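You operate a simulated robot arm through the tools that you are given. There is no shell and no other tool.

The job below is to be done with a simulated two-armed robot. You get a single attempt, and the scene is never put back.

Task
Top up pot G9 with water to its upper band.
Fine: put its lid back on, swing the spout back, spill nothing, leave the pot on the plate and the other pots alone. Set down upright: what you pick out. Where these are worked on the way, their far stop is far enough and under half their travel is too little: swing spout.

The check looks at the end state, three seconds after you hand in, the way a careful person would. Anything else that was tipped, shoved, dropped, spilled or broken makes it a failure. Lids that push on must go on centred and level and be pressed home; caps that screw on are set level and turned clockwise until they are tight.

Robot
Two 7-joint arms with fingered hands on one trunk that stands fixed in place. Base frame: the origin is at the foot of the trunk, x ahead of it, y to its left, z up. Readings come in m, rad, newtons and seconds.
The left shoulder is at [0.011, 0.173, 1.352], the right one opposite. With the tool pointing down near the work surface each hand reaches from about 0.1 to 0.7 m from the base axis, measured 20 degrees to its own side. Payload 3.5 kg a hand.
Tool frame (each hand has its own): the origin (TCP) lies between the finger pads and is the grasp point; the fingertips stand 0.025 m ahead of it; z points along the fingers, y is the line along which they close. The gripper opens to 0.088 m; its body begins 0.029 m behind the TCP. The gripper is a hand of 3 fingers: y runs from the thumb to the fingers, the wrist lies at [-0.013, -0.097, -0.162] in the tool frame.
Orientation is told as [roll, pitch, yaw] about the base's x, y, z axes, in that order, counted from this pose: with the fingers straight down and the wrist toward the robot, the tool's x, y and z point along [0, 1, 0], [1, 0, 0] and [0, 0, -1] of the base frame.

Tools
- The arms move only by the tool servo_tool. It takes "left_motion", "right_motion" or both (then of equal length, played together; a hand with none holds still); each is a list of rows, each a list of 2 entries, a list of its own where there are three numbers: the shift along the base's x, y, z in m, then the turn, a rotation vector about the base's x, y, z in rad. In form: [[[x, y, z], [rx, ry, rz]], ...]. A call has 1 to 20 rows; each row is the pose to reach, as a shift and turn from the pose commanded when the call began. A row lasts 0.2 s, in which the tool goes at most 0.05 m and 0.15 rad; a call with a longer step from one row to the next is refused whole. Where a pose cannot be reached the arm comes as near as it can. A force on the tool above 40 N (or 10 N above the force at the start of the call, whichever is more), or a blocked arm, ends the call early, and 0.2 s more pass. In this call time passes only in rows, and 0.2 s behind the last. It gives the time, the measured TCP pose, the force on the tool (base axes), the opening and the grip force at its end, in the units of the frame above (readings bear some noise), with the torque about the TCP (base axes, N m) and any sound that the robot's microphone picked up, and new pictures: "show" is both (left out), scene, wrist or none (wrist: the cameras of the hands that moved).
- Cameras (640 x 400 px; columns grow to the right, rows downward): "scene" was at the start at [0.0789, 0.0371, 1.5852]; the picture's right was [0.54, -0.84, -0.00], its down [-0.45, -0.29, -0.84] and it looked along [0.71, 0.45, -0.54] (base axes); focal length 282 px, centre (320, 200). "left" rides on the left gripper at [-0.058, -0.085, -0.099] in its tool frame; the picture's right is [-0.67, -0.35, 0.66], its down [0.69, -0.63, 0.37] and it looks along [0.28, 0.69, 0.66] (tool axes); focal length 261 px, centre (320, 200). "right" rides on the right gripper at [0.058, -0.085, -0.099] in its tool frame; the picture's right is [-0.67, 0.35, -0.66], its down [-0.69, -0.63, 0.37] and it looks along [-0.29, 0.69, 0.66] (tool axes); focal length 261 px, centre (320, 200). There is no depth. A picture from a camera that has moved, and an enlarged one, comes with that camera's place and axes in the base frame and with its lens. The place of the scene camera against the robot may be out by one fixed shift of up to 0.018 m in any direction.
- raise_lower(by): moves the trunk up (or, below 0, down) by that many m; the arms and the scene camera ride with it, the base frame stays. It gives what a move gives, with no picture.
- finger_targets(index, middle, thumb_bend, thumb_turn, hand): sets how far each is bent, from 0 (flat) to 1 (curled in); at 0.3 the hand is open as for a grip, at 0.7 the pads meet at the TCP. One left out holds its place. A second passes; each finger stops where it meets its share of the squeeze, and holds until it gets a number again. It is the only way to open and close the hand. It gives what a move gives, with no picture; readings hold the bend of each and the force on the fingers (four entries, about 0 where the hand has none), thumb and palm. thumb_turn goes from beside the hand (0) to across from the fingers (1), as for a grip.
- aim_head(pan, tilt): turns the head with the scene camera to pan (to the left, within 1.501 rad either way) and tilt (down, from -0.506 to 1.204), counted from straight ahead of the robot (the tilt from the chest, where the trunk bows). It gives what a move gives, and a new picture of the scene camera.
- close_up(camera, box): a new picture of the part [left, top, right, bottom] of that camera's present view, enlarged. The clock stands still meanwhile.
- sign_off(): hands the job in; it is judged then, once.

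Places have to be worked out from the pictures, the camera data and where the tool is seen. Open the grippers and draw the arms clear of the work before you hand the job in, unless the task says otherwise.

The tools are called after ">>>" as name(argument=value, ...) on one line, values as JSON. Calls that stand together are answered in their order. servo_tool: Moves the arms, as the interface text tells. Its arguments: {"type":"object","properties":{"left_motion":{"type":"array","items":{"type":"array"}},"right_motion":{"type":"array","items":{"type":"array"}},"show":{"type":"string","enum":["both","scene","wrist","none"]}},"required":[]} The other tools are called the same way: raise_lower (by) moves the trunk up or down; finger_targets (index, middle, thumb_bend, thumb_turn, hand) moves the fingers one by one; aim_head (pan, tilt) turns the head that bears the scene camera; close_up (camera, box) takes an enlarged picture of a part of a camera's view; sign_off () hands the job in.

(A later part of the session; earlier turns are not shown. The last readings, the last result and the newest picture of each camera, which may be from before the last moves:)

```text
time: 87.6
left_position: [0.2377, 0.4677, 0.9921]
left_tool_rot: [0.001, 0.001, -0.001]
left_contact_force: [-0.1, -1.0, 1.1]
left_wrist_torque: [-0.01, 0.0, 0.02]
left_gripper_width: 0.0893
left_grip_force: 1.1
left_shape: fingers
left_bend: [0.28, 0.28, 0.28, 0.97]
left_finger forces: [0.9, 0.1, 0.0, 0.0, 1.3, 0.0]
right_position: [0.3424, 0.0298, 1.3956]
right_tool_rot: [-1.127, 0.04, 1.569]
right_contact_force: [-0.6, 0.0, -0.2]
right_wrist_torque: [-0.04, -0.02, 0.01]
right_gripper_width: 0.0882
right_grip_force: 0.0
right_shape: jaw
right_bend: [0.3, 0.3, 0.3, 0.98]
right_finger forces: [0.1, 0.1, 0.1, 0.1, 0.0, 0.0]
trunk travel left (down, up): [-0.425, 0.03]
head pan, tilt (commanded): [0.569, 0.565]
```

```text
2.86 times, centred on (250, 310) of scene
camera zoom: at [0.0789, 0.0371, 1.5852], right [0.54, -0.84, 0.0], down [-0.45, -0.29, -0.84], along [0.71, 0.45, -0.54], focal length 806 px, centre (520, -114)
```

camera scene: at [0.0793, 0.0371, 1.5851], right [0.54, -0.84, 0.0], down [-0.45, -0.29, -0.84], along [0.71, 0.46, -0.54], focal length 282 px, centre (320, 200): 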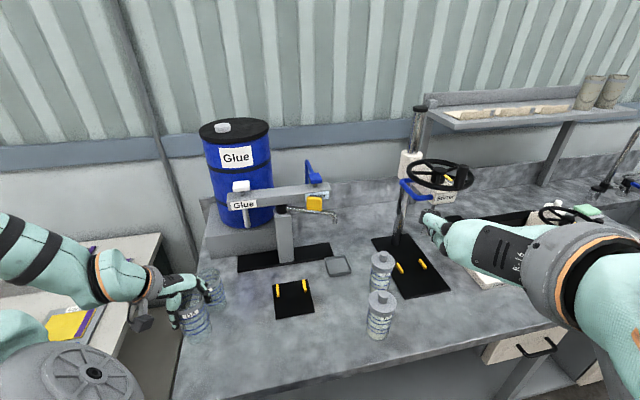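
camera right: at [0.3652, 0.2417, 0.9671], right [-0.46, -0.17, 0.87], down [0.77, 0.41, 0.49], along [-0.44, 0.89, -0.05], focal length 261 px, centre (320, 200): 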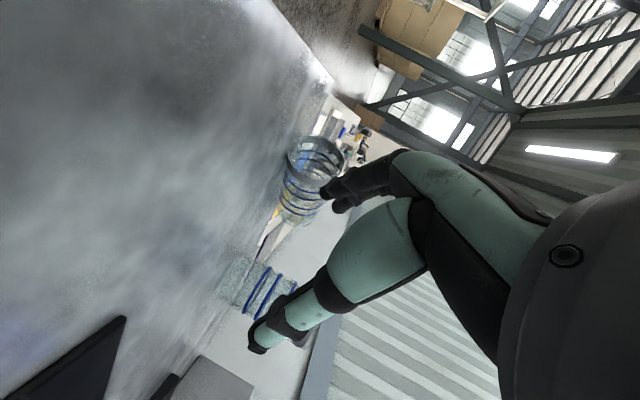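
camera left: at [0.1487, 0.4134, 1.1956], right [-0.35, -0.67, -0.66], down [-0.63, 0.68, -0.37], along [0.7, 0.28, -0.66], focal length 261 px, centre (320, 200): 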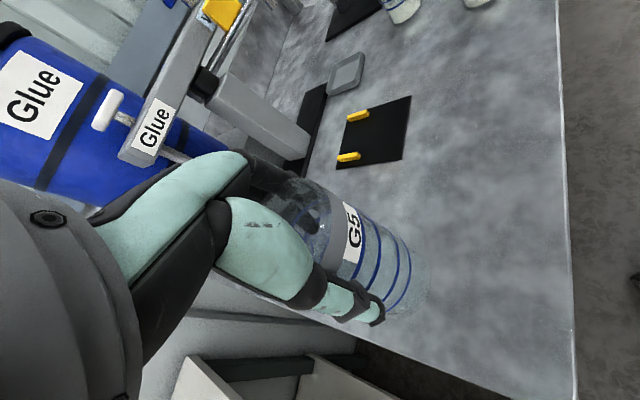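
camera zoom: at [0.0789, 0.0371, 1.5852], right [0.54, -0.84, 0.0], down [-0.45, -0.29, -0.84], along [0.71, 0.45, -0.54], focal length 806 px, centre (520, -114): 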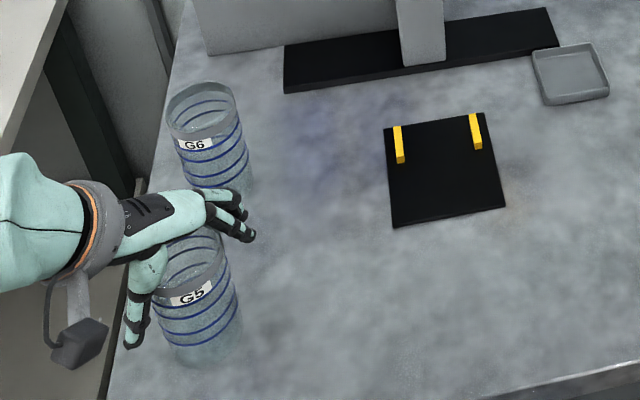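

The last row was too long; I repeat with shorter rows.

>>> servo_tool(left_motion=[[[0, 0, 0.006], [0, 0, 0]], [[0, 0, 0.015], [0, 0, 0]], [[0, 0, 0.03], [0, 0, 0]], [[0, 0, 0.05], [0, 0, 0]], [[0, 0, 0.08], [0, 0, 0]], [[0, 0, 0.12], [0, 0, 0]], [[0.01, -0.01, 0.15], [0, 0, 0]], [[0.03, -0.02, 0.18], [0, 0, 0]], [[0.05, -0.03, 0.21], [0, 0, 0]]], show="scene")

>>> close_up(camera="scene", box=[170, 240, 330, 380])

```text
time: 89.6
left_position: [0.2888, 0.435, 1.2046]
left_tool_rot: [0.003, 0.0, 0.0]
left_contact_force: [1.0, 0.0, 0.0]
left_wrist_torque: [0.0, 0.01, 0.0]
left_gripper_width: 0.0889
left_grip_force: 0.1
left_shape: fingers
left_bend: [0.28, 0.28, 0.28, 0.97]
left_finger forces: [0.1, 0.0, 0.0, 0.0, 0.1, 0.1]
right_position: [0.3422, 0.0279, 1.3951]
right_tool_rot: [-1.124, 0.037, 1.571]
right_contact_force: [0.0, -0.6, -0.3]
right_wrist_torque: [0.02, 0.02, 0.01]
right_gripper_width: 0.0878
right_grip_force: 0.0
right_shape: jaw
right_bend: [0.3, 0.3, 0.3, 0.98]
right_finger forces: [0.1, 0.0, 0.0, 0.0, 0.0, 0.1]
trunk travel left (down, up): [-0.425, 0.03]
head pan, tilt (commanded): [0.569, 0.565]
camera scene: at [0.0798, 0.0354, 1.5852], right [0.54, -0.84, 0.0], down [-0.45, -0.29, -0.84], along [0.71, 0.46, -0.54], focal length 282 px, centre (320, 200)
```

scene: 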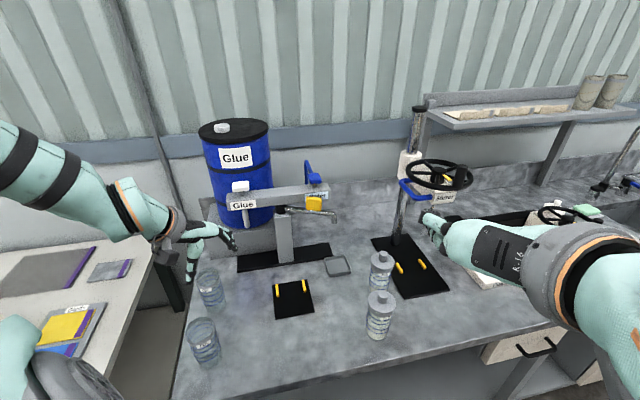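

```text
2.86 times, centred on (250, 310) of scene
camera zoom: at [0.0798, 0.0354, 1.5852], right [0.54, -0.84, 0.0], down [-0.45, -0.29, -0.84], along [0.71, 0.46, -0.54], focal length 806 px, centre (520, -114)
```

zoom: 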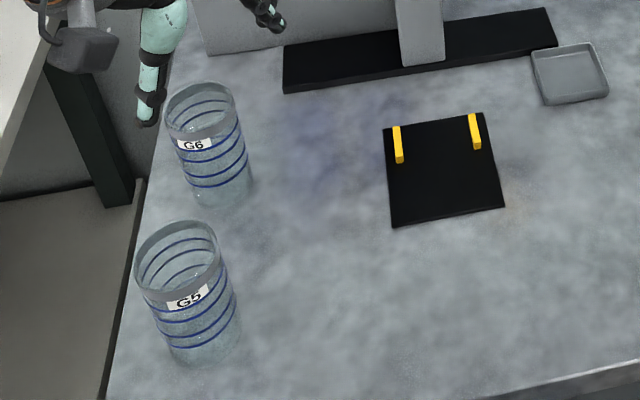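

G5 is back where it was (same pixels as in the first picture). Now for G9: I'll work from above with the left hand, elbow high. I move it over G9's lid.

>>> servo_tool(left_motion=[[[0.033, -0.021, 0.01], [0, 0, 0]], [[0.066, -0.042, 0.02], [0, 0, 0]], [[0.1, -0.063, 0.03], [0, 0, 0]], [[0.135, -0.085, 0.04], [0, 0, 0]], [[0.17, -0.107, 0.045], [0, 0, 0]], [[0.205, -0.13, 0.045], [0, 0, 0]], [[0.24, -0.153, 0.045], [0, 0, 0]], [[0.275, -0.176, 0.045], [0, 0, 0]], [[0.31, -0.199, 0.045], [0, 0, 0]], [[0.34, -0.22, 0.045], [0, 0, 0]], [[0.357, -0.229, 0.045], [0, 0, 0]]], show="both")

```text
time: 92.0
left_position: [0.534, 0.2736, 1.2666]
left_tool_rot: [0.0, 0.0, 0.001]
left_contact_force: [-0.8, -0.2, 0.6]
left_wrist_torque: [0.01, -0.03, 0.03]
left_gripper_width: 0.0889
left_grip_force: 0.0
left_shape: fingers
left_bend: [0.28, 0.28, 0.28, 0.97]
left_finger forces: [0.0, 0.1, 0.0, 0.0, 0.0, 0.0]
left hand out of reach, approached as far as the arm can: row 8, 9, 10, 11
right_position: [0.343, 0.0303, 1.3953]
right_tool_rot: [-1.127, 0.04, 1.571]
right_contact_force: [0.3, -0.9, 0.6]
right_wrist_torque: [-0.03, 0.01, 0.02]
right_gripper_width: 0.088
right_grip_force: 0.1
right_shape: jaw
right_bend: [0.3, 0.3, 0.3, 0.98]
right_finger forces: [0.0, 0.0, 0.1, 0.0, 0.0, 0.1]
trunk travel left (down, up): [-0.425, 0.03]
head pan, tilt (commanded): [0.569, 0.565]
camera scene: at [0.0794, 0.0373, 1.5852], right [0.54, -0.84, 0.0], down [-0.45, -0.29, -0.84], along [0.71, 0.45, -0.54], focal length 282 px, centre (320, 200)
camera left: at [0.4485, 0.2143, 1.368], right [-0.35, -0.67, -0.66], down [-0.63, 0.69, -0.37], along [0.69, 0.29, -0.66], focal length 261 px, centre (320, 200)
```

scene: 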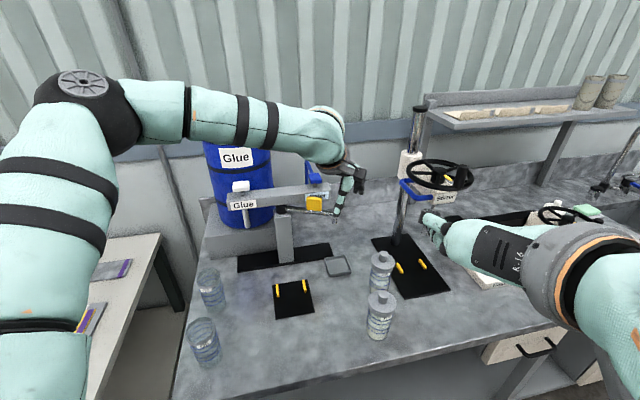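
left: 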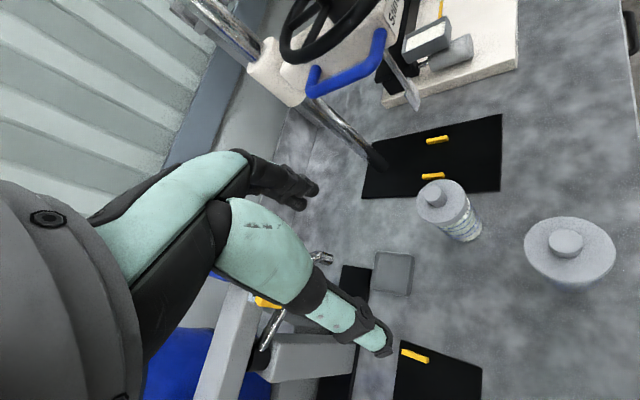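

At this height the wrist limits the reach. I go lower first (z≈1.13), then extend toward G9.

>>> servo_tool(left_motion=[[[0, 0, -0.035], [0, 0, 0]], [[0, 0, -0.07], [0, 0, 0]], [[0, 0, -0.105], [0, 0, 0]], [[0, 0, -0.137], [0, 0, 0]]], show="none")

>>> servo_tool(left_motion=[[[0.028, -0.016, 0], [0, 0, 0]], [[0.056, -0.033, 0], [0, 0, 0]], [[0.084, -0.049, 0], [0, 0, 0]], [[0.112, -0.065, 0], [0, 0, 0]]], show="both")

```text
time: 93.0
left_position: [0.4939, 0.2978, 1.1649]
left_tool_rot: [0.0, 0.0, 0.0]
left_contact_force: [-0.1, -0.4, -1.1]
left_wrist_torque: [0.01, -0.01, -0.04]
left_gripper_width: 0.0886
left_grip_force: 0.1
left_shape: fingers
left_bend: [0.28, 0.28, 0.28, 0.97]
left_finger forces: [0.0, 0.0, 0.0, 0.0, 0.0, 0.1]
left hand out of reach, approached as far as the arm can: row 1, 2, 3, 4
right_position: [0.3431, 0.0294, 1.3941]
right_tool_rot: [-1.126, 0.041, 1.568]
right_contact_force: [-0.5, 0.6, 0.2]
right_wrist_torque: [0.04, -0.04, -0.03]
right_gripper_width: 0.088
right_grip_force: 0.1
right_shape: jaw
right_bend: [0.3, 0.3, 0.3, 0.98]
right_finger forces: [0.1, 0.0, 0.0, 0.0, 0.1, 0.1]
trunk travel left (down, up): [-0.425, 0.03]
head pan, tilt (commanded): [0.569, 0.565]
```

```text
time: 94.0
left_position: [0.515, 0.2852, 1.205]
left_tool_rot: [-0.001, 0.001, 0.0]
left_contact_force: [-0.6, 0.1, -0.3]
left_wrist_torque: [0.0, -0.01, 0.05]
left_gripper_width: 0.0888
left_grip_force: 0.0
left_shape: fingers
left_bend: [0.28, 0.28, 0.28, 0.97]
left_finger forces: [0.1, 0.0, 0.0, 0.1, 0.0, 0.0]
left hand out of reach, approached as far as the arm can: row 1, 2, 3, 4
right_position: [0.3415, 0.0291, 1.3951]
right_tool_rot: [-1.128, 0.04, 1.569]
right_contact_force: [-0.4, 0.4, -0.2]
right_wrist_torque: [0.0, 0.01, -0.04]
right_gripper_width: 0.0877
right_grip_force: 0.1
right_shape: jaw
right_bend: [0.3, 0.3, 0.3, 0.98]
right_finger forces: [0.1, 0.0, 0.0, 0.0, 0.1, 0.0]
trunk travel left (down, up): [-0.425, 0.03]
head pan, tilt (commanded): [0.569, 0.565]
camera scene: at [0.079, 0.0369, 1.5852], right [0.54, -0.84, 0.0], down [-0.45, -0.29, -0.84], along [0.71, 0.45, -0.54], focal length 282 px, centre (320, 200)
camera left: at [0.4295, 0.2257, 1.3064], right [-0.35, -0.67, -0.66], down [-0.63, 0.69, -0.37], along [0.69, 0.29, -0.66], focal length 261 px, centre (320, 200)
```

scene: 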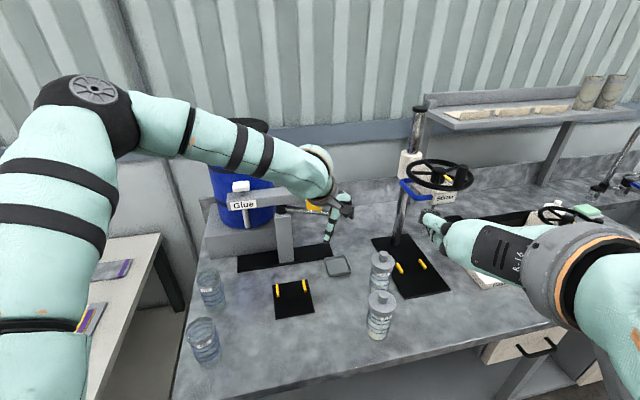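
left: 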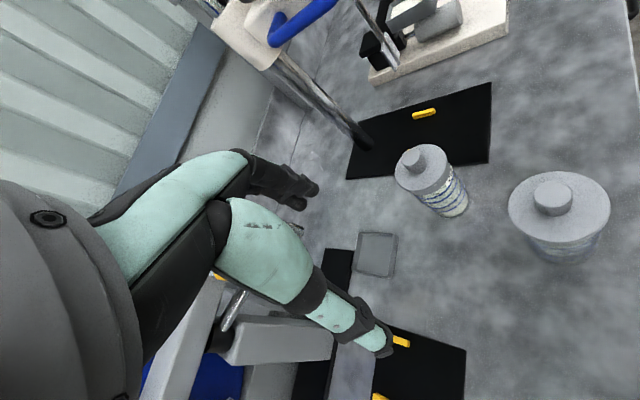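

The arm stalls in this hand yaw. I try yawing the hand 35° to the right, to line up with the forearm, and extending again.

>>> servo_tool(left_motion=[[[0, 0, 0], [0, 0, -0.12]], [[0, 0, 0], [0, 0, -0.24]], [[0, 0, 0], [0, 0, -0.36]], [[0, 0, 0], [0, 0, -0.48]], [[0, 0, 0], [0, 0, -0.6]]], show="none")

>>> servo_tool(left_motion=[[[0.026, -0.015, 0], [0, 0, 0]], [[0.052, -0.03, 0], [0, 0, 0]], [[0.078, -0.045, 0], [0, 0, 0]], [[0.104, -0.06, 0], [0, 0, 0]], [[0.13, -0.077, 0], [0, 0, 0]]], show="both")

```text
time: 95.2
left_position: [0.5121, 0.2803, 1.2085]
left_tool_rot: [0.002, -0.002, -0.6]
left_contact_force: [0.5, -1.6, -0.4]
left_wrist_torque: [0.04, 0.01, 0.01]
left_gripper_width: 0.0886
left_grip_force: 0.0
left_shape: fingers
left_bend: [0.28, 0.28, 0.28, 0.97]
left_finger forces: [0.1, 0.1, 0.1, 0.0, 0.0, 0.0]
right_position: [0.3417, 0.0295, 1.3948]
right_tool_rot: [-1.125, 0.039, 1.569]
right_contact_force: [0.6, 0.2, 0.0]
right_wrist_torque: [0.02, -0.02, 0.02]
right_gripper_width: 0.0879
right_grip_force: 0.2
right_shape: jaw
right_bend: [0.3, 0.3, 0.3, 0.98]
right_finger forces: [0.0, 0.0, 0.1, 0.0, 0.0, 0.0]
trunk travel left (down, up): [-0.425, 0.03]
head pan, tilt (commanded): [0.569, 0.565]
```

```text
time: 96.4
left_position: [0.5214, 0.2578, 1.2506]
left_tool_rot: [0.0, 0.002, -0.598]
left_contact_force: [-0.3, 0.2, 0.8]
left_wrist_torque: [0.01, 0.01, -0.01]
left_gripper_width: 0.089
left_grip_force: 0.0
left_shape: fingers
left_bend: [0.28, 0.28, 0.28, 0.97]
left_finger forces: [0.1, 0.0, 0.0, 0.1, 0.0, 0.0]
left hand out of reach, approached as far as the arm can: row 1, 2, 3, 4, 5
right_position: [0.3418, 0.0294, 1.3949]
right_tool_rot: [-1.127, 0.041, 1.569]
right_contact_force: [-0.5, -0.5, 0.1]
right_wrist_torque: [-0.02, -0.01, -0.01]
right_gripper_width: 0.0878
right_grip_force: 0.1
right_shape: jaw
right_bend: [0.3, 0.3, 0.3, 0.98]
right_finger forces: [0.0, 0.0, 0.0, 0.0, 0.0, 0.1]
trunk travel left (down, up): [-0.425, 0.03]
head pan, tilt (commanded): [0.569, 0.565]
camera scene: at [0.0789, 0.0366, 1.5852], right [0.54, -0.84, 0.0], down [-0.45, -0.29, -0.84], along [0.71, 0.46, -0.54], focal length 282 px, centre (320, 200)
camera left: at [0.4182, 0.256, 1.3502], right [-0.67, -0.36, -0.66], down [-0.13, 0.92, -0.37], along [0.73, -0.16, -0.66], focal length 261 px, centre (320, 200)
```

scene: 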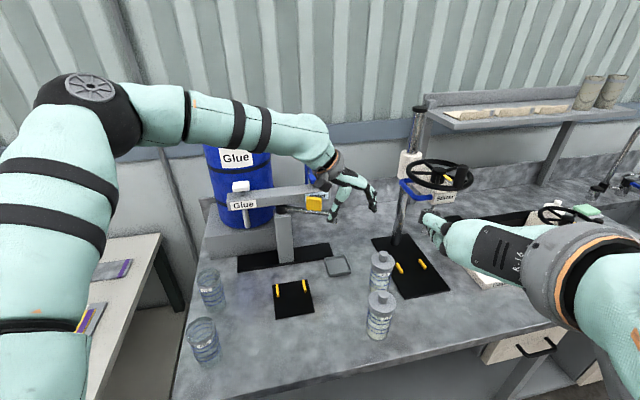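
left: 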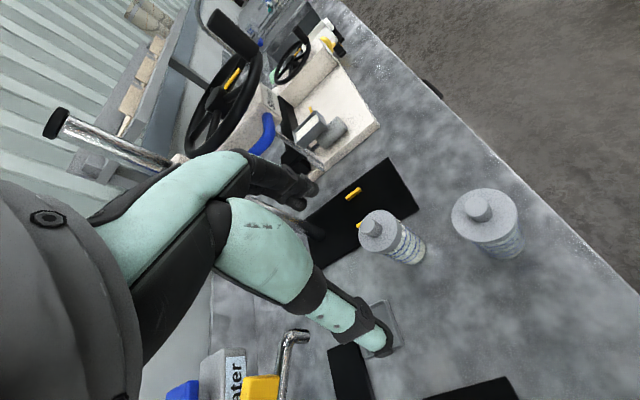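

The wrist seems to limit top-down reach with the shoulder so high. I retract and raise a little, restore yaw 0, then lower the trunk so that the forearm comes level.

>>> servo_tool(left_motion=[[[-0.01, 0.01, 0.02], [0, 0, 0.12]], [[-0.02, 0.02, 0.04], [0, 0, 0.24]], [[-0.03, 0.03, 0.06], [0, 0, 0.36]], [[-0.035, 0.04, 0.08], [0, 0, 0.48]], [[-0.04, 0.05, 0.1], [0, 0, 0.6]]], show="none")

>>> raise_lower(by=-0.1)

>>> close_up(camera="scene", box=[0, 0, 640, 400])

```text
time: 97.6
left_position: [0.4783, 0.3076, 1.3499]
left_tool_rot: [0.0, -0.001, 0.003]
left_contact_force: [-0.7, 0.3, -0.7]
left_wrist_torque: [0.01, 0.0, 0.03]
left_gripper_width: 0.0888
left_grip_force: 0.1
left_shape: fingers
left_bend: [0.28, 0.28, 0.28, 0.97]
left_finger forces: [0.0, 0.1, 0.1, 0.1, 0.0, 0.0]
right_position: [0.3409, 0.0292, 1.3949]
right_tool_rot: [-1.128, 0.04, 1.569]
right_contact_force: [-0.7, 0.0, 0.4]
right_wrist_torque: [0.0, 0.06, 0.01]
right_gripper_width: 0.0878
right_grip_force: 0.1
right_shape: jaw
right_bend: [0.3, 0.3, 0.3, 0.98]
right_finger forces: [0.0, 0.1, 0.0, 0.0, 0.0, 0.1]
trunk travel left (down, up): [-0.425, 0.03]
head pan, tilt (commanded): [0.569, 0.565]
```

```text
time: 98.9
left_position: [0.4774, 0.3078, 1.2485]
left_tool_rot: [-0.001, 0.0, 0.0]
left_contact_force: [-0.2, -0.2, -0.2]
left_wrist_torque: [0.01, 0.02, 0.02]
left_gripper_width: 0.0885
left_grip_force: 0.1
left_shape: fingers
left_bend: [0.28, 0.28, 0.28, 0.97]
left_finger forces: [0.0, 0.1, 0.0, 0.1, 0.1, 0.0]
right_position: [0.3421, 0.0294, 1.2951]
right_tool_rot: [-1.128, 0.041, 1.569]
right_contact_force: [0.2, -0.7, 0.0]
right_wrist_torque: [-0.01, -0.01, -0.03]
right_gripper_width: 0.0879
right_grip_force: 0.1
right_shape: jaw
right_bend: [0.3, 0.3, 0.3, 0.98]
right_finger forces: [0.1, 0.1, 0.0, 0.0, 0.0, 0.0]
trunk travel left (down, up): [-0.325, 0.13]
head pan, tilt (commanded): [0.569, 0.565]
```

```text
1.00 times, centred on (320, 200) of scene (not enlarged: the box is as wide or as high as the picture)
camera zoom: at [0.1017, 0.037, 1.4793], right [0.54, -0.84, -0.02], down [-0.49, -0.29, -0.82], along [0.69, 0.45, -0.57], focal length 282 px, centre (320, 200)
```

zoom: 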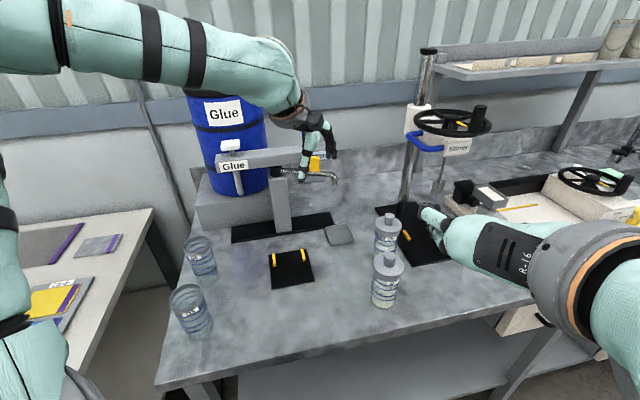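

The elbow is high and far from G5. I try extending toward G9 again from this trunk height.

>>> servo_tool(left_motion=[[[0.028, -0.017, -0.015], [0, 0, 0]], [[0.057, -0.034, -0.03], [0, 0, 0]], [[0.085, -0.051, -0.045], [0, 0, 0]], [[0.114, -0.068, -0.06], [0, 0, 0]], [[0.142, -0.085, -0.075], [0, 0, 0]], [[0.168, -0.1, -0.09], [0, 0, 0]]], show="both")

```text
time: 100.3
left_position: [0.5519, 0.2639, 1.1809]
left_tool_rot: [0.001, 0.001, 0.0]
left_contact_force: [0.0, -0.4, 0.4]
left_wrist_torque: [0.0, 0.01, 0.03]
left_gripper_width: 0.0888
left_grip_force: 0.0
left_shape: fingers
left_bend: [0.28, 0.28, 0.28, 0.97]
left_finger forces: [0.0, 0.0, 0.0, 0.1, 0.0, 0.0]
left hand out of reach, approached as far as the arm can: row 3, 4, 5, 6
right_position: [0.343, 0.0289, 1.2951]
right_tool_rot: [-1.127, 0.039, 1.569]
right_contact_force: [0.0, 0.9, 0.6]
right_wrist_torque: [0.02, -0.01, 0.02]
right_gripper_width: 0.0883
right_grip_force: 0.1
right_shape: jaw
right_bend: [0.3, 0.3, 0.3, 0.98]
right_finger forces: [0.1, 0.0, 0.1, 0.1, 0.1, 0.0]
trunk travel left (down, up): [-0.325, 0.13]
head pan, tilt (commanded): [0.569, 0.565]
camera scene: at [0.1024, 0.0375, 1.4794], right [0.54, -0.84, -0.02], down [-0.49, -0.29, -0.82], along [0.69, 0.45, -0.57], focal length 282 px, centre (320, 200)
camera left: at [0.4676, 0.2042, 1.2816], right [-0.35, -0.67, -0.66], down [-0.63, 0.69, -0.37], along [0.69, 0.28, -0.66], focal length 261 px, centre (320, 200)
```

scene: 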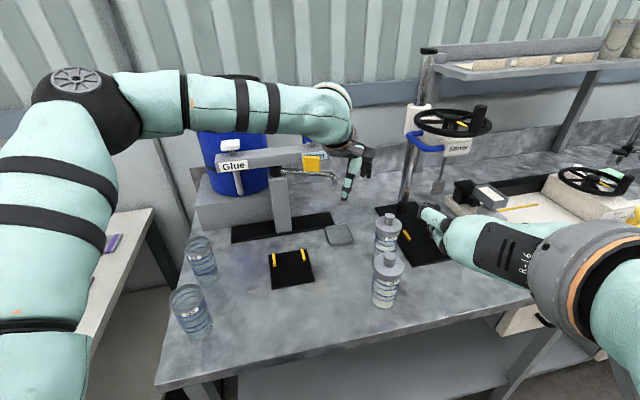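
left: 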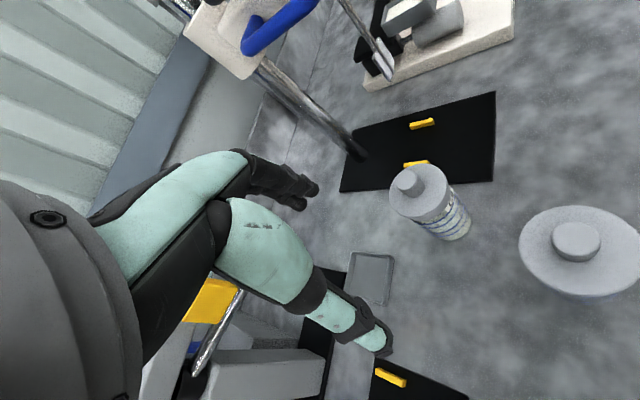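

Top-down reach ends just short of G9. A side grasp with the hand pointing right-forward (heading −60°, rolled) keeps the wrist neutral, so I turn the hand to that pose in free air here.

>>> servo_tool(left_motion=[[[0, 0.002, 0.005], [-0.1278, -0.0342, 0.0446]], [[0, 0.004, 0.01], [-0.2555, -0.0685, 0.0892]], [[0, 0.006, 0.015], [-0.3833, -0.1027, 0.1338]], [[0, 0.008, 0.02], [-0.511, -0.137, 0.1784]], [[0, 0.01, 0.02], [-0.6388, -0.1712, 0.223]], [[0, 0.012, 0.02], [-0.7665, -0.2054, 0.2676]], [[0, 0.014, 0.02], [-0.8943, -0.2397, 0.3122]], [[0, 0.016, 0.02], [-1.022, -0.2739, 0.3568]], [[0, 0.018, 0.02], [-1.1498, -0.3082, 0.4014]], [[0, 0.02, 0.02], [-1.2775, -0.3424, 0.446]]], show="both")

```text
time: 102.5
left_position: [0.5531, 0.2809, 1.2046]
left_tool_rot: [-1.311, 0.001, 0.526]
left_contact_force: [-0.2, 0.3, -0.1]
left_wrist_torque: [-0.01, -0.01, -0.02]
left_gripper_width: 0.0887
left_grip_force: 0.1
left_shape: fingers
left_bend: [0.28, 0.28, 0.28, 0.97]
left_finger forces: [0.1, 0.0, 0.0, 0.0, 0.0, 0.0]
right_position: [0.3427, 0.0315, 1.2954]
right_tool_rot: [-1.128, 0.042, 1.57]
right_contact_force: [0.2, 0.4, -0.2]
right_wrist_torque: [-0.03, 0.01, 0.02]
right_gripper_width: 0.0878
right_grip_force: 0.0
right_shape: jaw
right_bend: [0.3, 0.3, 0.3, 0.98]
right_finger forces: [0.0, 0.0, 0.0, 0.1, 0.0, 0.0]
trunk travel left (down, up): [-0.325, 0.13]
head pan, tilt (commanded): [0.569, 0.565]
camera scene: at [0.1021, 0.0369, 1.4794], right [0.54, -0.84, -0.03], down [-0.49, -0.29, -0.82], along [0.69, 0.46, -0.57], focal length 282 px, centre (320, 200)
camera left: at [0.4383, 0.3081, 1.2882], right [0.1, -0.87, 0.48], down [-0.46, -0.47, -0.76], along [0.88, -0.14, -0.45], focal length 261 px, centre (320, 200)
```

scene: 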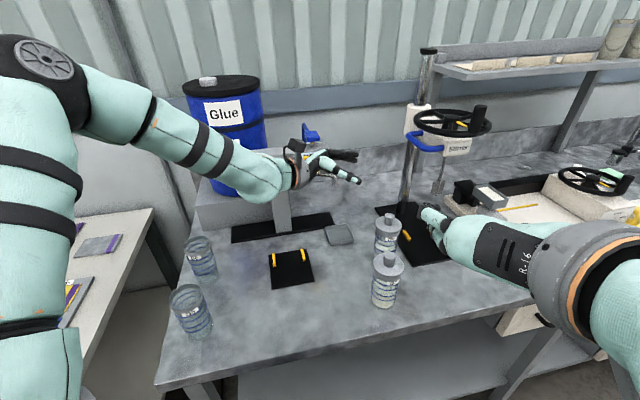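
left: 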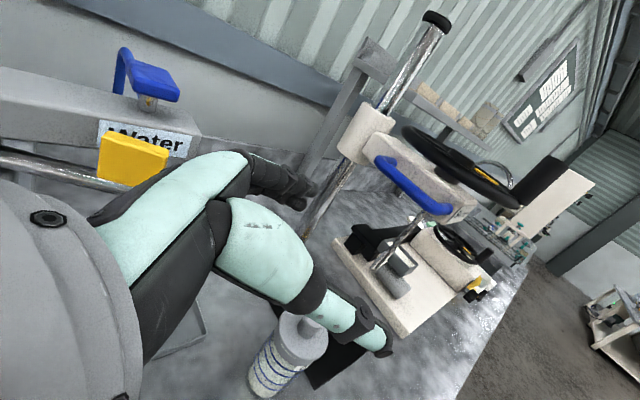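

The pose is reached with the elbow still high. G9 is visible between thumb and fingers; I zoom to fix its position.

>>> close_up(camera="left", box=[220, 290, 360, 400])

>>> close_up(camera="scene", box=[290, 130, 430, 310])

```text
3.64 times, centred on (290, 345) of left
camera zoom: at [0.4383, 0.3081, 1.2882], right [0.1, -0.87, 0.48], down [-0.46, -0.47, -0.76], along [0.88, -0.14, -0.45], focal length 948 px, centre (429, -327)
```

zoom: 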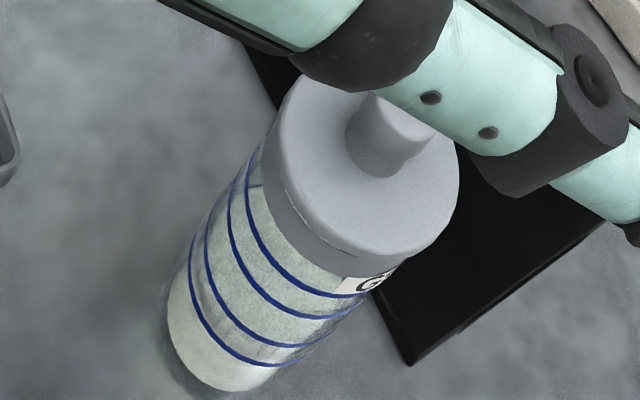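

```text
2.22 times, centred on (360, 220) of scene
camera zoom: at [0.1021, 0.0369, 1.4794], right [0.54, -0.84, -0.03], down [-0.49, -0.29, -0.82], along [0.69, 0.46, -0.57], focal length 627 px, centre (231, 156)
```

zoom: 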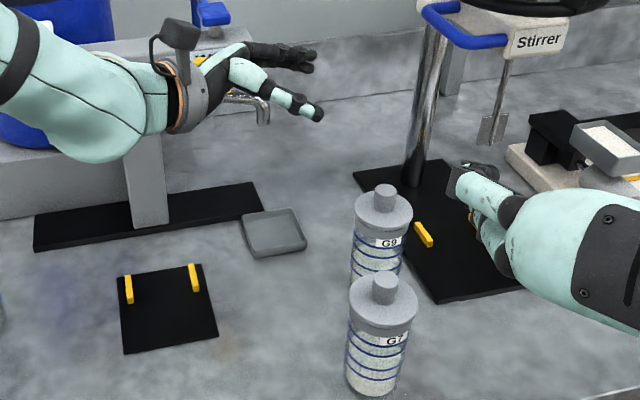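

G9's axis is at about (0.645, 0.204). I descend first at a spot well clear of spout and pots, to z≈1.06, and check.

>>> servo_tool(left_motion=[[[0.002, -0.003, -0.035], [0, 0, 0]], [[0.004, -0.006, -0.07], [0, 0, 0]], [[0.006, -0.009, -0.105], [0, 0, 0]], [[0.007, -0.011, -0.145], [0, 0, 0]]], show="both")

```text
time: 103.5
left_position: [0.5294, 0.2823, 1.1117]
left_tool_rot: [-1.308, 0.0, 0.522]
left_contact_force: [0.0, -0.5, -0.1]
left_wrist_torque: [0.0, 0.02, 0.02]
left_gripper_width: 0.0888
left_grip_force: 0.1
left_shape: fingers
left_bend: [0.28, 0.28, 0.28, 0.97]
left_finger forces: [0.1, 0.0, 0.0, 0.0, 0.0, 0.0]
left hand out of reach, approached as far as the arm can: row 3, 4
right_position: [0.342, 0.0298, 1.2965]
right_tool_rot: [-1.128, 0.04, 1.57]
right_contact_force: [0.1, -0.3, 0.7]
right_wrist_torque: [-0.03, -0.03, 0.02]
right_gripper_width: 0.0877
right_grip_force: 0.1
right_shape: jaw
right_bend: [0.3, 0.3, 0.3, 0.98]
right_finger forces: [0.0, 0.1, 0.0, 0.1, 0.1, 0.0]
trunk travel left (down, up): [-0.325, 0.13]
head pan, tilt (commanded): [0.569, 0.565]
camera scene: at [0.1017, 0.0369, 1.4795], right [0.54, -0.84, -0.02], down [-0.49, -0.29, -0.82], along [0.69, 0.45, -0.57], focal length 282 px, centre (320, 200)
camera left: at [0.4153, 0.3073, 1.195], right [0.1, -0.87, 0.48], down [-0.46, -0.47, -0.76], along [0.88, -0.14, -0.45], focal length 261 px, centre (320, 200)
```

scene: 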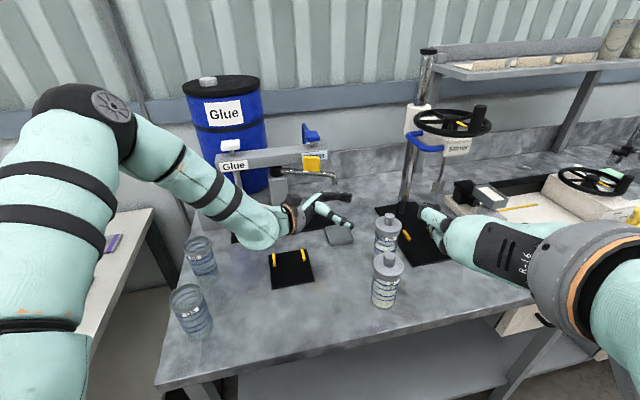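
left: 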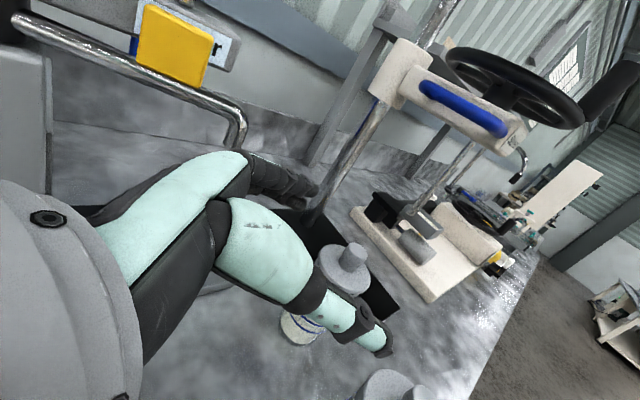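

In this elbow-up branch the arm cannot extend any further. The sideways pose with the hand rolled the other way did extend well, so I return via fingers-down at height and then turn to that pose with a higher trunk this time.

>>> servo_tool(left_motion=[[[-0.008, 0.008, 0.025], [0.1278, 0.0342, -0.0446]], [[-0.016, 0.016, 0.05], [0.2555, 0.0685, -0.0892]], [[-0.024, 0.024, 0.075], [0.3833, 0.1027, -0.1338]], [[-0.032, 0.032, 0.1], [0.511, 0.137, -0.1784]], [[-0.04, 0.04, 0.125], [0.6388, 0.1712, -0.223]], [[-0.048, 0.048, 0.15], [0.7665, 0.2054, -0.2676]], [[-0.056, 0.056, 0.175], [0.8943, 0.2397, -0.3122]], [[-0.064, 0.064, 0.2], [1.022, 0.2739, -0.3568]], [[-0.072, 0.072, 0.22], [1.1498, 0.3082, -0.4014]], [[-0.08, 0.08, 0.24], [1.2775, 0.3424, -0.446]]], show="none")

>>> raise_lower(by=0.1)

```text
time: 105.7
left_position: [0.4538, 0.3633, 1.3521]
left_tool_rot: [0.004, -0.001, 0.001]
left_contact_force: [0.7, 0.1, 0.4]
left_wrist_torque: [0.01, -0.02, 0.01]
left_gripper_width: 0.089
left_grip_force: 0.0
left_shape: fingers
left_bend: [0.28, 0.28, 0.28, 0.97]
left_finger forces: [0.0, 0.0, 0.0, 0.0, 0.1, 0.1]
right_position: [0.3419, 0.0293, 1.294]
right_tool_rot: [-1.128, 0.04, 1.569]
right_contact_force: [-0.4, 0.4, -1.0]
right_wrist_torque: [-0.02, 0.04, 0.02]
right_gripper_width: 0.0874
right_grip_force: 0.0
right_shape: jaw
right_bend: [0.3, 0.3, 0.3, 0.98]
right_finger forces: [0.1, 0.1, 0.1, 0.1, 0.1, 0.2]
trunk travel left (down, up): [-0.325, 0.13]
head pan, tilt (commanded): [0.569, 0.565]
```

```text
time: 107.1
left_position: [0.4506, 0.3625, 1.4516]
left_tool_rot: [0.0, 0.0, 0.0]
left_contact_force: [0.1, 0.3, -0.2]
left_wrist_torque: [0.02, 0.0, -0.03]
left_gripper_width: 0.0889
left_grip_force: 0.2
left_shape: fingers
left_bend: [0.28, 0.28, 0.28, 0.97]
left_finger forces: [0.0, 0.1, 0.0, 0.0, 0.0, 0.0]
right_position: [0.3429, 0.0315, 1.3956]
right_tool_rot: [-1.127, 0.042, 1.569]
right_contact_force: [-0.4, -0.2, 0.1]
right_wrist_torque: [-0.04, -0.01, -0.01]
right_gripper_width: 0.088
right_grip_force: 0.1
right_shape: jaw
right_bend: [0.3, 0.3, 0.3, 0.98]
right_finger forces: [0.0, 0.0, 0.0, 0.0, 0.0, 0.0]
trunk travel left (down, up): [-0.425, 0.03]
head pan, tilt (commanded): [0.569, 0.565]
```

Now I turn the left hand to heading −10° (rolled the other way, 20° down), high above the table.

>>> servo_tool(left_motion=[[[0, 0, 0], [0.0588, -0.07, -0.1]], [[0, 0, 0], [0.1175, -0.1401, -0.2]], [[0, 0, 0], [0.1763, -0.2101, -0.3]], [[0, 0, 0], [0.235, -0.2801, -0.4001]], [[0, 0, 0], [0.2938, -0.3502, -0.5001]], [[0, 0, 0], [0.3526, -0.4202, -0.6001]], [[0, 0, 0], [0.4113, -0.4902, -0.7001]], [[0, 0, 0], [0.4701, -0.5603, -0.8001]], [[0, 0, 0], [0.5288, -0.6303, -0.9001]], [[0, 0, 0], [0.5876, -0.7003, -1.0001]], [[0, 0, 0], [0.6464, -0.7704, -1.1001]], [[0, 0, 0], [0.7051, -0.8404, -1.2002]], [[0, 0, 0], [0.7639, -0.9104, -1.3002]], [[0, 0, 0], [0.8226, -0.9805, -1.4002]], [[0, 0, 0], [0.8814, -1.0505, -1.5002]]], show="both")

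```text
time: 110.3
left_position: [0.4519, 0.3624, 1.4521]
left_tool_rot: [1.223, 0.003, -1.747]
left_contact_force: [-1.3, 0.1, -0.5]
left_wrist_torque: [0.0, 0.01, -0.02]
left_gripper_width: 0.0888
left_grip_force: 0.1
left_shape: fingers
left_bend: [0.28, 0.28, 0.28, 0.97]
left_finger forces: [0.1, 0.0, 0.0, 0.0, 0.1, 0.0]
right_position: [0.3437, 0.03, 1.3956]
right_tool_rot: [-1.126, 0.04, 1.569]
right_contact_force: [-0.1, 0.2, -0.2]
right_wrist_torque: [-0.05, 0.01, 0.05]
right_gripper_width: 0.088
right_grip_force: 0.0
right_shape: jaw
right_bend: [0.3, 0.3, 0.3, 0.98]
right_finger forces: [0.1, 0.0, 0.0, 0.1, 0.0, 0.0]
trunk travel left (down, up): [-0.425, 0.03]
head pan, tilt (commanded): [0.569, 0.565]
camera scene: at [0.0797, 0.0372, 1.5851], right [0.54, -0.84, 0.0], down [-0.45, -0.29, -0.84], along [0.71, 0.45, -0.54], focal length 282 px, centre (320, 200)
camera left: at [0.3553, 0.4651, 1.4319], right [0.44, 0.28, -0.85], down [0.68, 0.52, 0.52], along [0.59, -0.81, 0.04], focal length 261 px, centre (320, 200)
```

scene: 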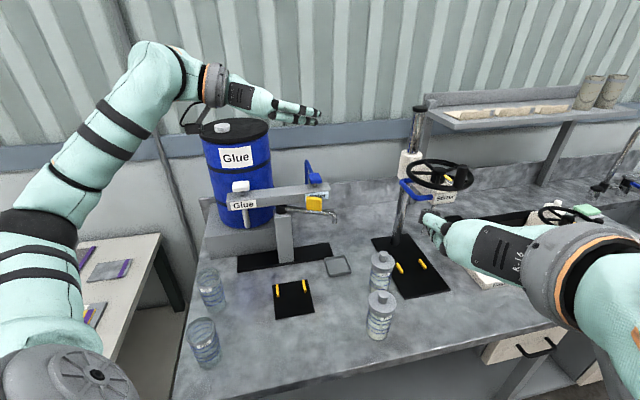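
left: 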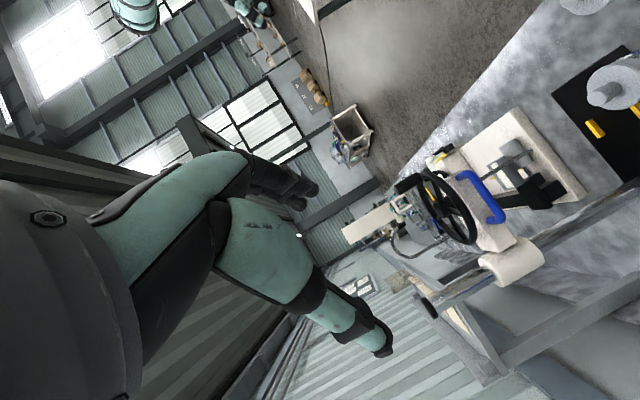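

This posture extends properly. I move the hand toward G9 but stay left of the stirrer handle, then lower the trunk by 0.08 m.

>>> servo_tool(left_motion=[[[0.025, -0.02, -0.02], [0, 0, 0]], [[0.05, -0.04, -0.045], [0, 0, 0]], [[0.075, -0.06, -0.07], [0, 0, 0]], [[0.1, -0.08, -0.1], [0, 0, 0]], [[0.12, -0.1, -0.13], [0, 0, 0]], [[0.135, -0.115, -0.165], [0, 0, 0]], [[0.145, -0.127, -0.2], [0, 0, 0]]], show="scene")

>>> raise_lower(by=-0.08)

>>> close_up(camera="scene", box=[0, 0, 640, 400])

```text
time: 111.9
left_position: [0.5977, 0.2345, 1.2507]
left_tool_rot: [1.222, 0.001, -1.747]
left_contact_force: [-0.2, -0.2, -0.6]
left_wrist_torque: [-0.01, 0.01, 0.03]
left_gripper_width: 0.0888
left_grip_force: 0.1
left_shape: fingers
left_bend: [0.28, 0.28, 0.28, 0.97]
left_finger forces: [0.0, 0.0, 0.1, 0.0, 0.0, 0.0]
right_position: [0.3427, 0.0299, 1.3959]
right_tool_rot: [-1.127, 0.041, 1.569]
right_contact_force: [-0.2, 0.4, 0.3]
right_wrist_torque: [0.03, -0.02, -0.02]
right_gripper_width: 0.0879
right_grip_force: 0.1
right_shape: jaw
right_bend: [0.3, 0.3, 0.3, 0.98]
right_finger forces: [0.0, 0.0, 0.0, 0.0, 0.1, 0.0]
trunk travel left (down, up): [-0.425, 0.03]
head pan, tilt (commanded): [0.569, 0.565]
camera scene: at [0.0794, 0.0369, 1.5852], right [0.54, -0.84, 0.0], down [-0.45, -0.29, -0.84], along [0.71, 0.46, -0.54], focal length 282 px, centre (320, 200)
```

scene: 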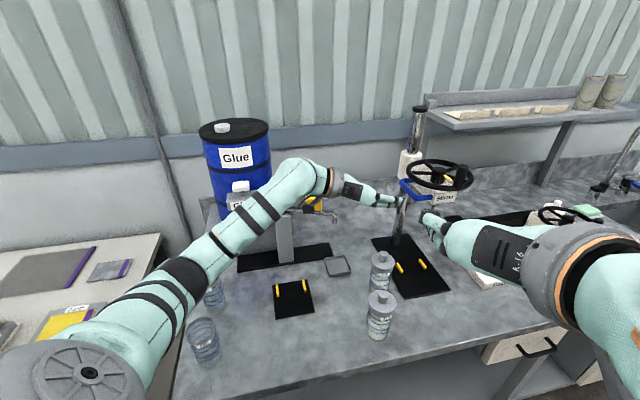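

```text
time: 113.0
left_position: [0.5964, 0.2356, 1.1724]
left_tool_rot: [1.223, 0.001, -1.746]
left_contact_force: [0.4, -0.5, 0.4]
left_wrist_torque: [0.0, 0.0, 0.01]
left_gripper_width: 0.0888
left_grip_force: 0.1
left_shape: fingers
left_bend: [0.28, 0.28, 0.28, 0.97]
left_finger forces: [0.1, 0.0, 0.0, 0.0, 0.0, 0.0]
right_position: [0.3424, 0.0299, 1.3144]
right_tool_rot: [-1.128, 0.041, 1.571]
right_contact_force: [0.2, -0.2, -0.8]
right_wrist_torque: [0.03, 0.02, 0.0]
right_gripper_width: 0.0879
right_grip_force: 0.0
right_shape: jaw
right_bend: [0.3, 0.3, 0.3, 0.98]
right_finger forces: [0.0, 0.1, 0.1, 0.0, 0.0, 0.0]
trunk travel left (down, up): [-0.345, 0.11]
head pan, tilt (commanded): [0.569, 0.565]
```

```text
1.00 times, centred on (320, 200) of scene (not enlarged: the box is as wide or as high as the picture)
camera zoom: at [0.0951, 0.037, 1.5008], right [0.54, -0.84, -0.02], down [-0.48, -0.29, -0.83], along [0.69, 0.45, -0.56], focal length 282 px, centre (320, 200)
```

zoom: 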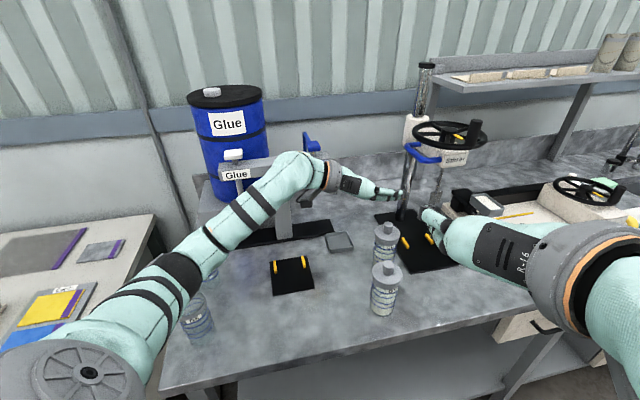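

Elbow is ~0.12 m above G5. I bring the hand just above G9's lid (below the stirrer handle) and check alignment.

>>> servo_tool(left_motion=[[[0.0, 0.0, -0.025], [0, 0, 0]], [[0.005, -0.005, -0.05], [0, 0, 0]], [[0.015, -0.012, -0.057], [0, 0, 0]], [[0.027, -0.022, -0.057], [0, 0, 0]], [[0.0366, -0.0296, -0.057], [0, 0, 0]]], show="both")

>>> close_up(camera="scene", box=[320, 150, 460, 290])

>>> close_up(camera="right", box=[0, 0, 640, 400])

```text
time: 114.2
left_position: [0.6329, 0.2052, 1.1145]
left_tool_rot: [1.223, 0.0, -1.744]
left_contact_force: [-0.5, -0.7, -0.2]
left_wrist_torque: [-0.03, -0.02, -0.01]
left_gripper_width: 0.0888
left_grip_force: 0.0
left_shape: fingers
left_bend: [0.28, 0.28, 0.28, 0.97]
left_finger forces: [0.0, 0.0, 0.0, 0.0, 0.0, 0.1]
right_position: [0.3422, 0.0298, 1.3158]
right_tool_rot: [-1.128, 0.042, 1.569]
right_contact_force: [0.0, -0.1, 0.0]
right_wrist_torque: [0.04, -0.01, 0.01]
right_gripper_width: 0.0881
right_grip_force: 0.0
right_shape: jaw
right_bend: [0.3, 0.3, 0.3, 0.98]
right_finger forces: [0.0, 0.0, 0.0, 0.0, 0.0, 0.0]
trunk travel left (down, up): [-0.345, 0.11]
head pan, tilt (commanded): [0.569, 0.565]
camera scene: at [0.0956, 0.0367, 1.501], right [0.54, -0.84, -0.02], down [-0.48, -0.29, -0.83], along [0.69, 0.46, -0.56], focal length 282 px, centre (320, 200)
camera left: at [0.536, 0.3073, 1.096], right [0.44, 0.28, -0.85], down [0.68, 0.52, 0.52], along [0.59, -0.81, 0.04], focal length 261 px, centre (320, 200)
```

scene: 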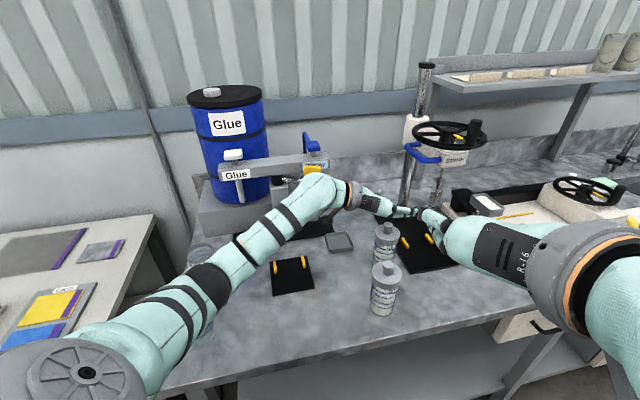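
left: 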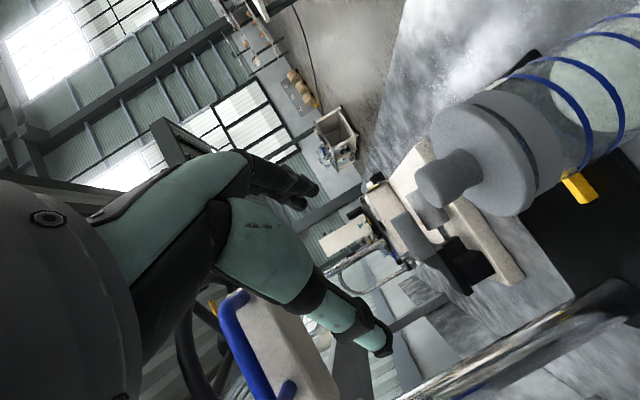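

```text
2.86 times, centred on (390, 220) of scene
camera zoom: at [0.0956, 0.0367, 1.501], right [0.54, -0.84, -0.02], down [-0.48, -0.29, -0.83], along [0.69, 0.46, -0.56], focal length 806 px, centre (120, 143)
```

zoom: 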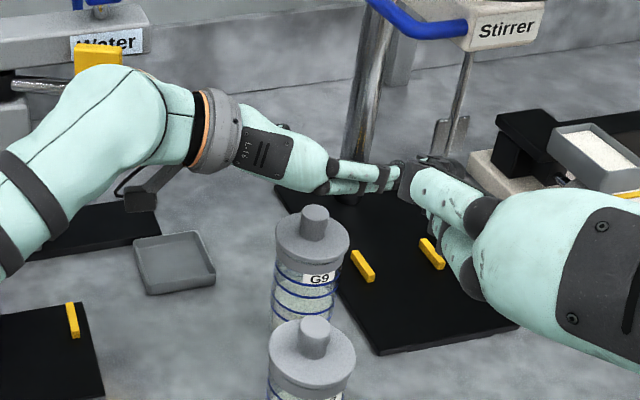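

```text
1.00 times, centred on (320, 200) of right (not enlarged: the box is as wide or as high as the picture)
camera zoom: at [0.2284, -0.0554, 1.3079], right [-0.3, 0.38, 0.87], down [0.62, -0.61, 0.49], along [0.72, 0.69, -0.05], focal length 261 px, centre (320, 200)
```

zoom: 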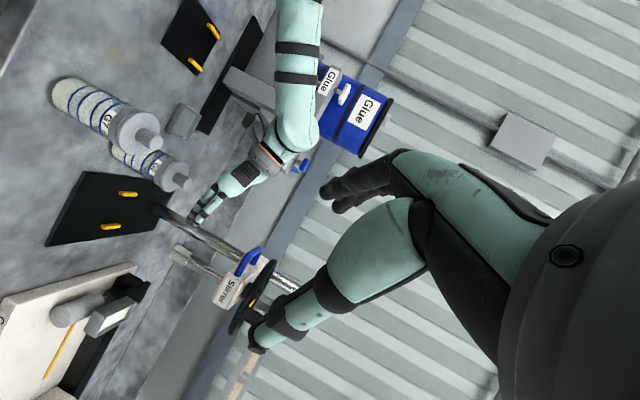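

The hand is right over G9. To gain clearance from G7 I turn the heading 10° further right and back off a few millimetres, still above the lid.

>>> servo_tool(left_motion=[[[-0.003, 0.004, 0], [0, 0, -0.09]], [[-0.005, 0.0066, 0], [0, 0, -0.175]]], show="wrist")

>>> close_up(camera="scene", box=[330, 160, 450, 290])

```text
time: 114.8
left_position: [0.6283, 0.2124, 1.1152]
left_tool_rot: [1.221, 0.001, -1.922]
left_contact_force: [0.4, -0.8, -0.2]
left_wrist_torque: [-0.01, -0.01, 0.03]
left_gripper_width: 0.0889
left_grip_force: 0.1
left_shape: fingers
left_bend: [0.28, 0.28, 0.28, 0.97]
left_finger forces: [0.0, 0.0, 0.0, 0.0, 0.0, 0.0]
right_position: [0.3425, 0.0299, 1.3155]
right_tool_rot: [-1.125, 0.04, 1.568]
right_contact_force: [0.2, -0.8, 1.0]
right_wrist_torque: [-0.02, 0.0, 0.02]
right_gripper_width: 0.0881
right_grip_force: 0.0
right_shape: jaw
right_bend: [0.3, 0.3, 0.3, 0.98]
right_finger forces: [0.1, 0.1, 0.0, 0.0, 0.0, 0.0]
trunk travel left (down, up): [-0.345, 0.11]
head pan, tilt (commanded): [0.569, 0.565]
camera left: at [0.5503, 0.33, 1.0956], right [0.48, 0.19, -0.85], down [0.76, 0.39, 0.52], along [0.44, -0.9, 0.04], focal length 261 px, centre (320, 200)
```

left: 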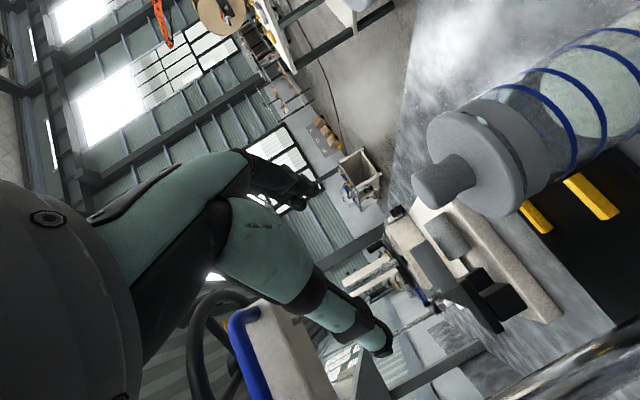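

```text
3.08 times, centred on (390, 225) of scene
camera zoom: at [0.0957, 0.037, 1.501], right [0.54, -0.84, -0.02], down [-0.48, -0.29, -0.83], along [0.69, 0.45, -0.56], focal length 868 px, centre (105, 123)
```

zoom: 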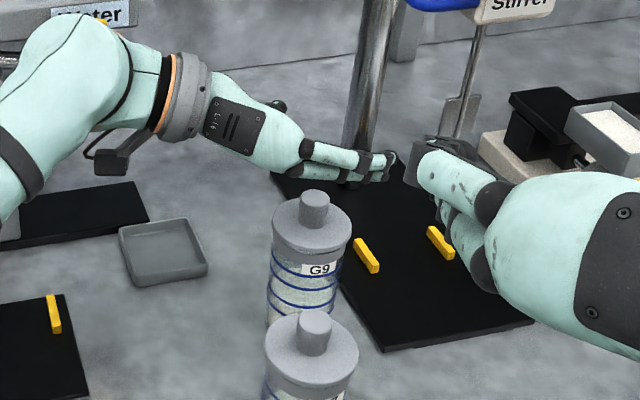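

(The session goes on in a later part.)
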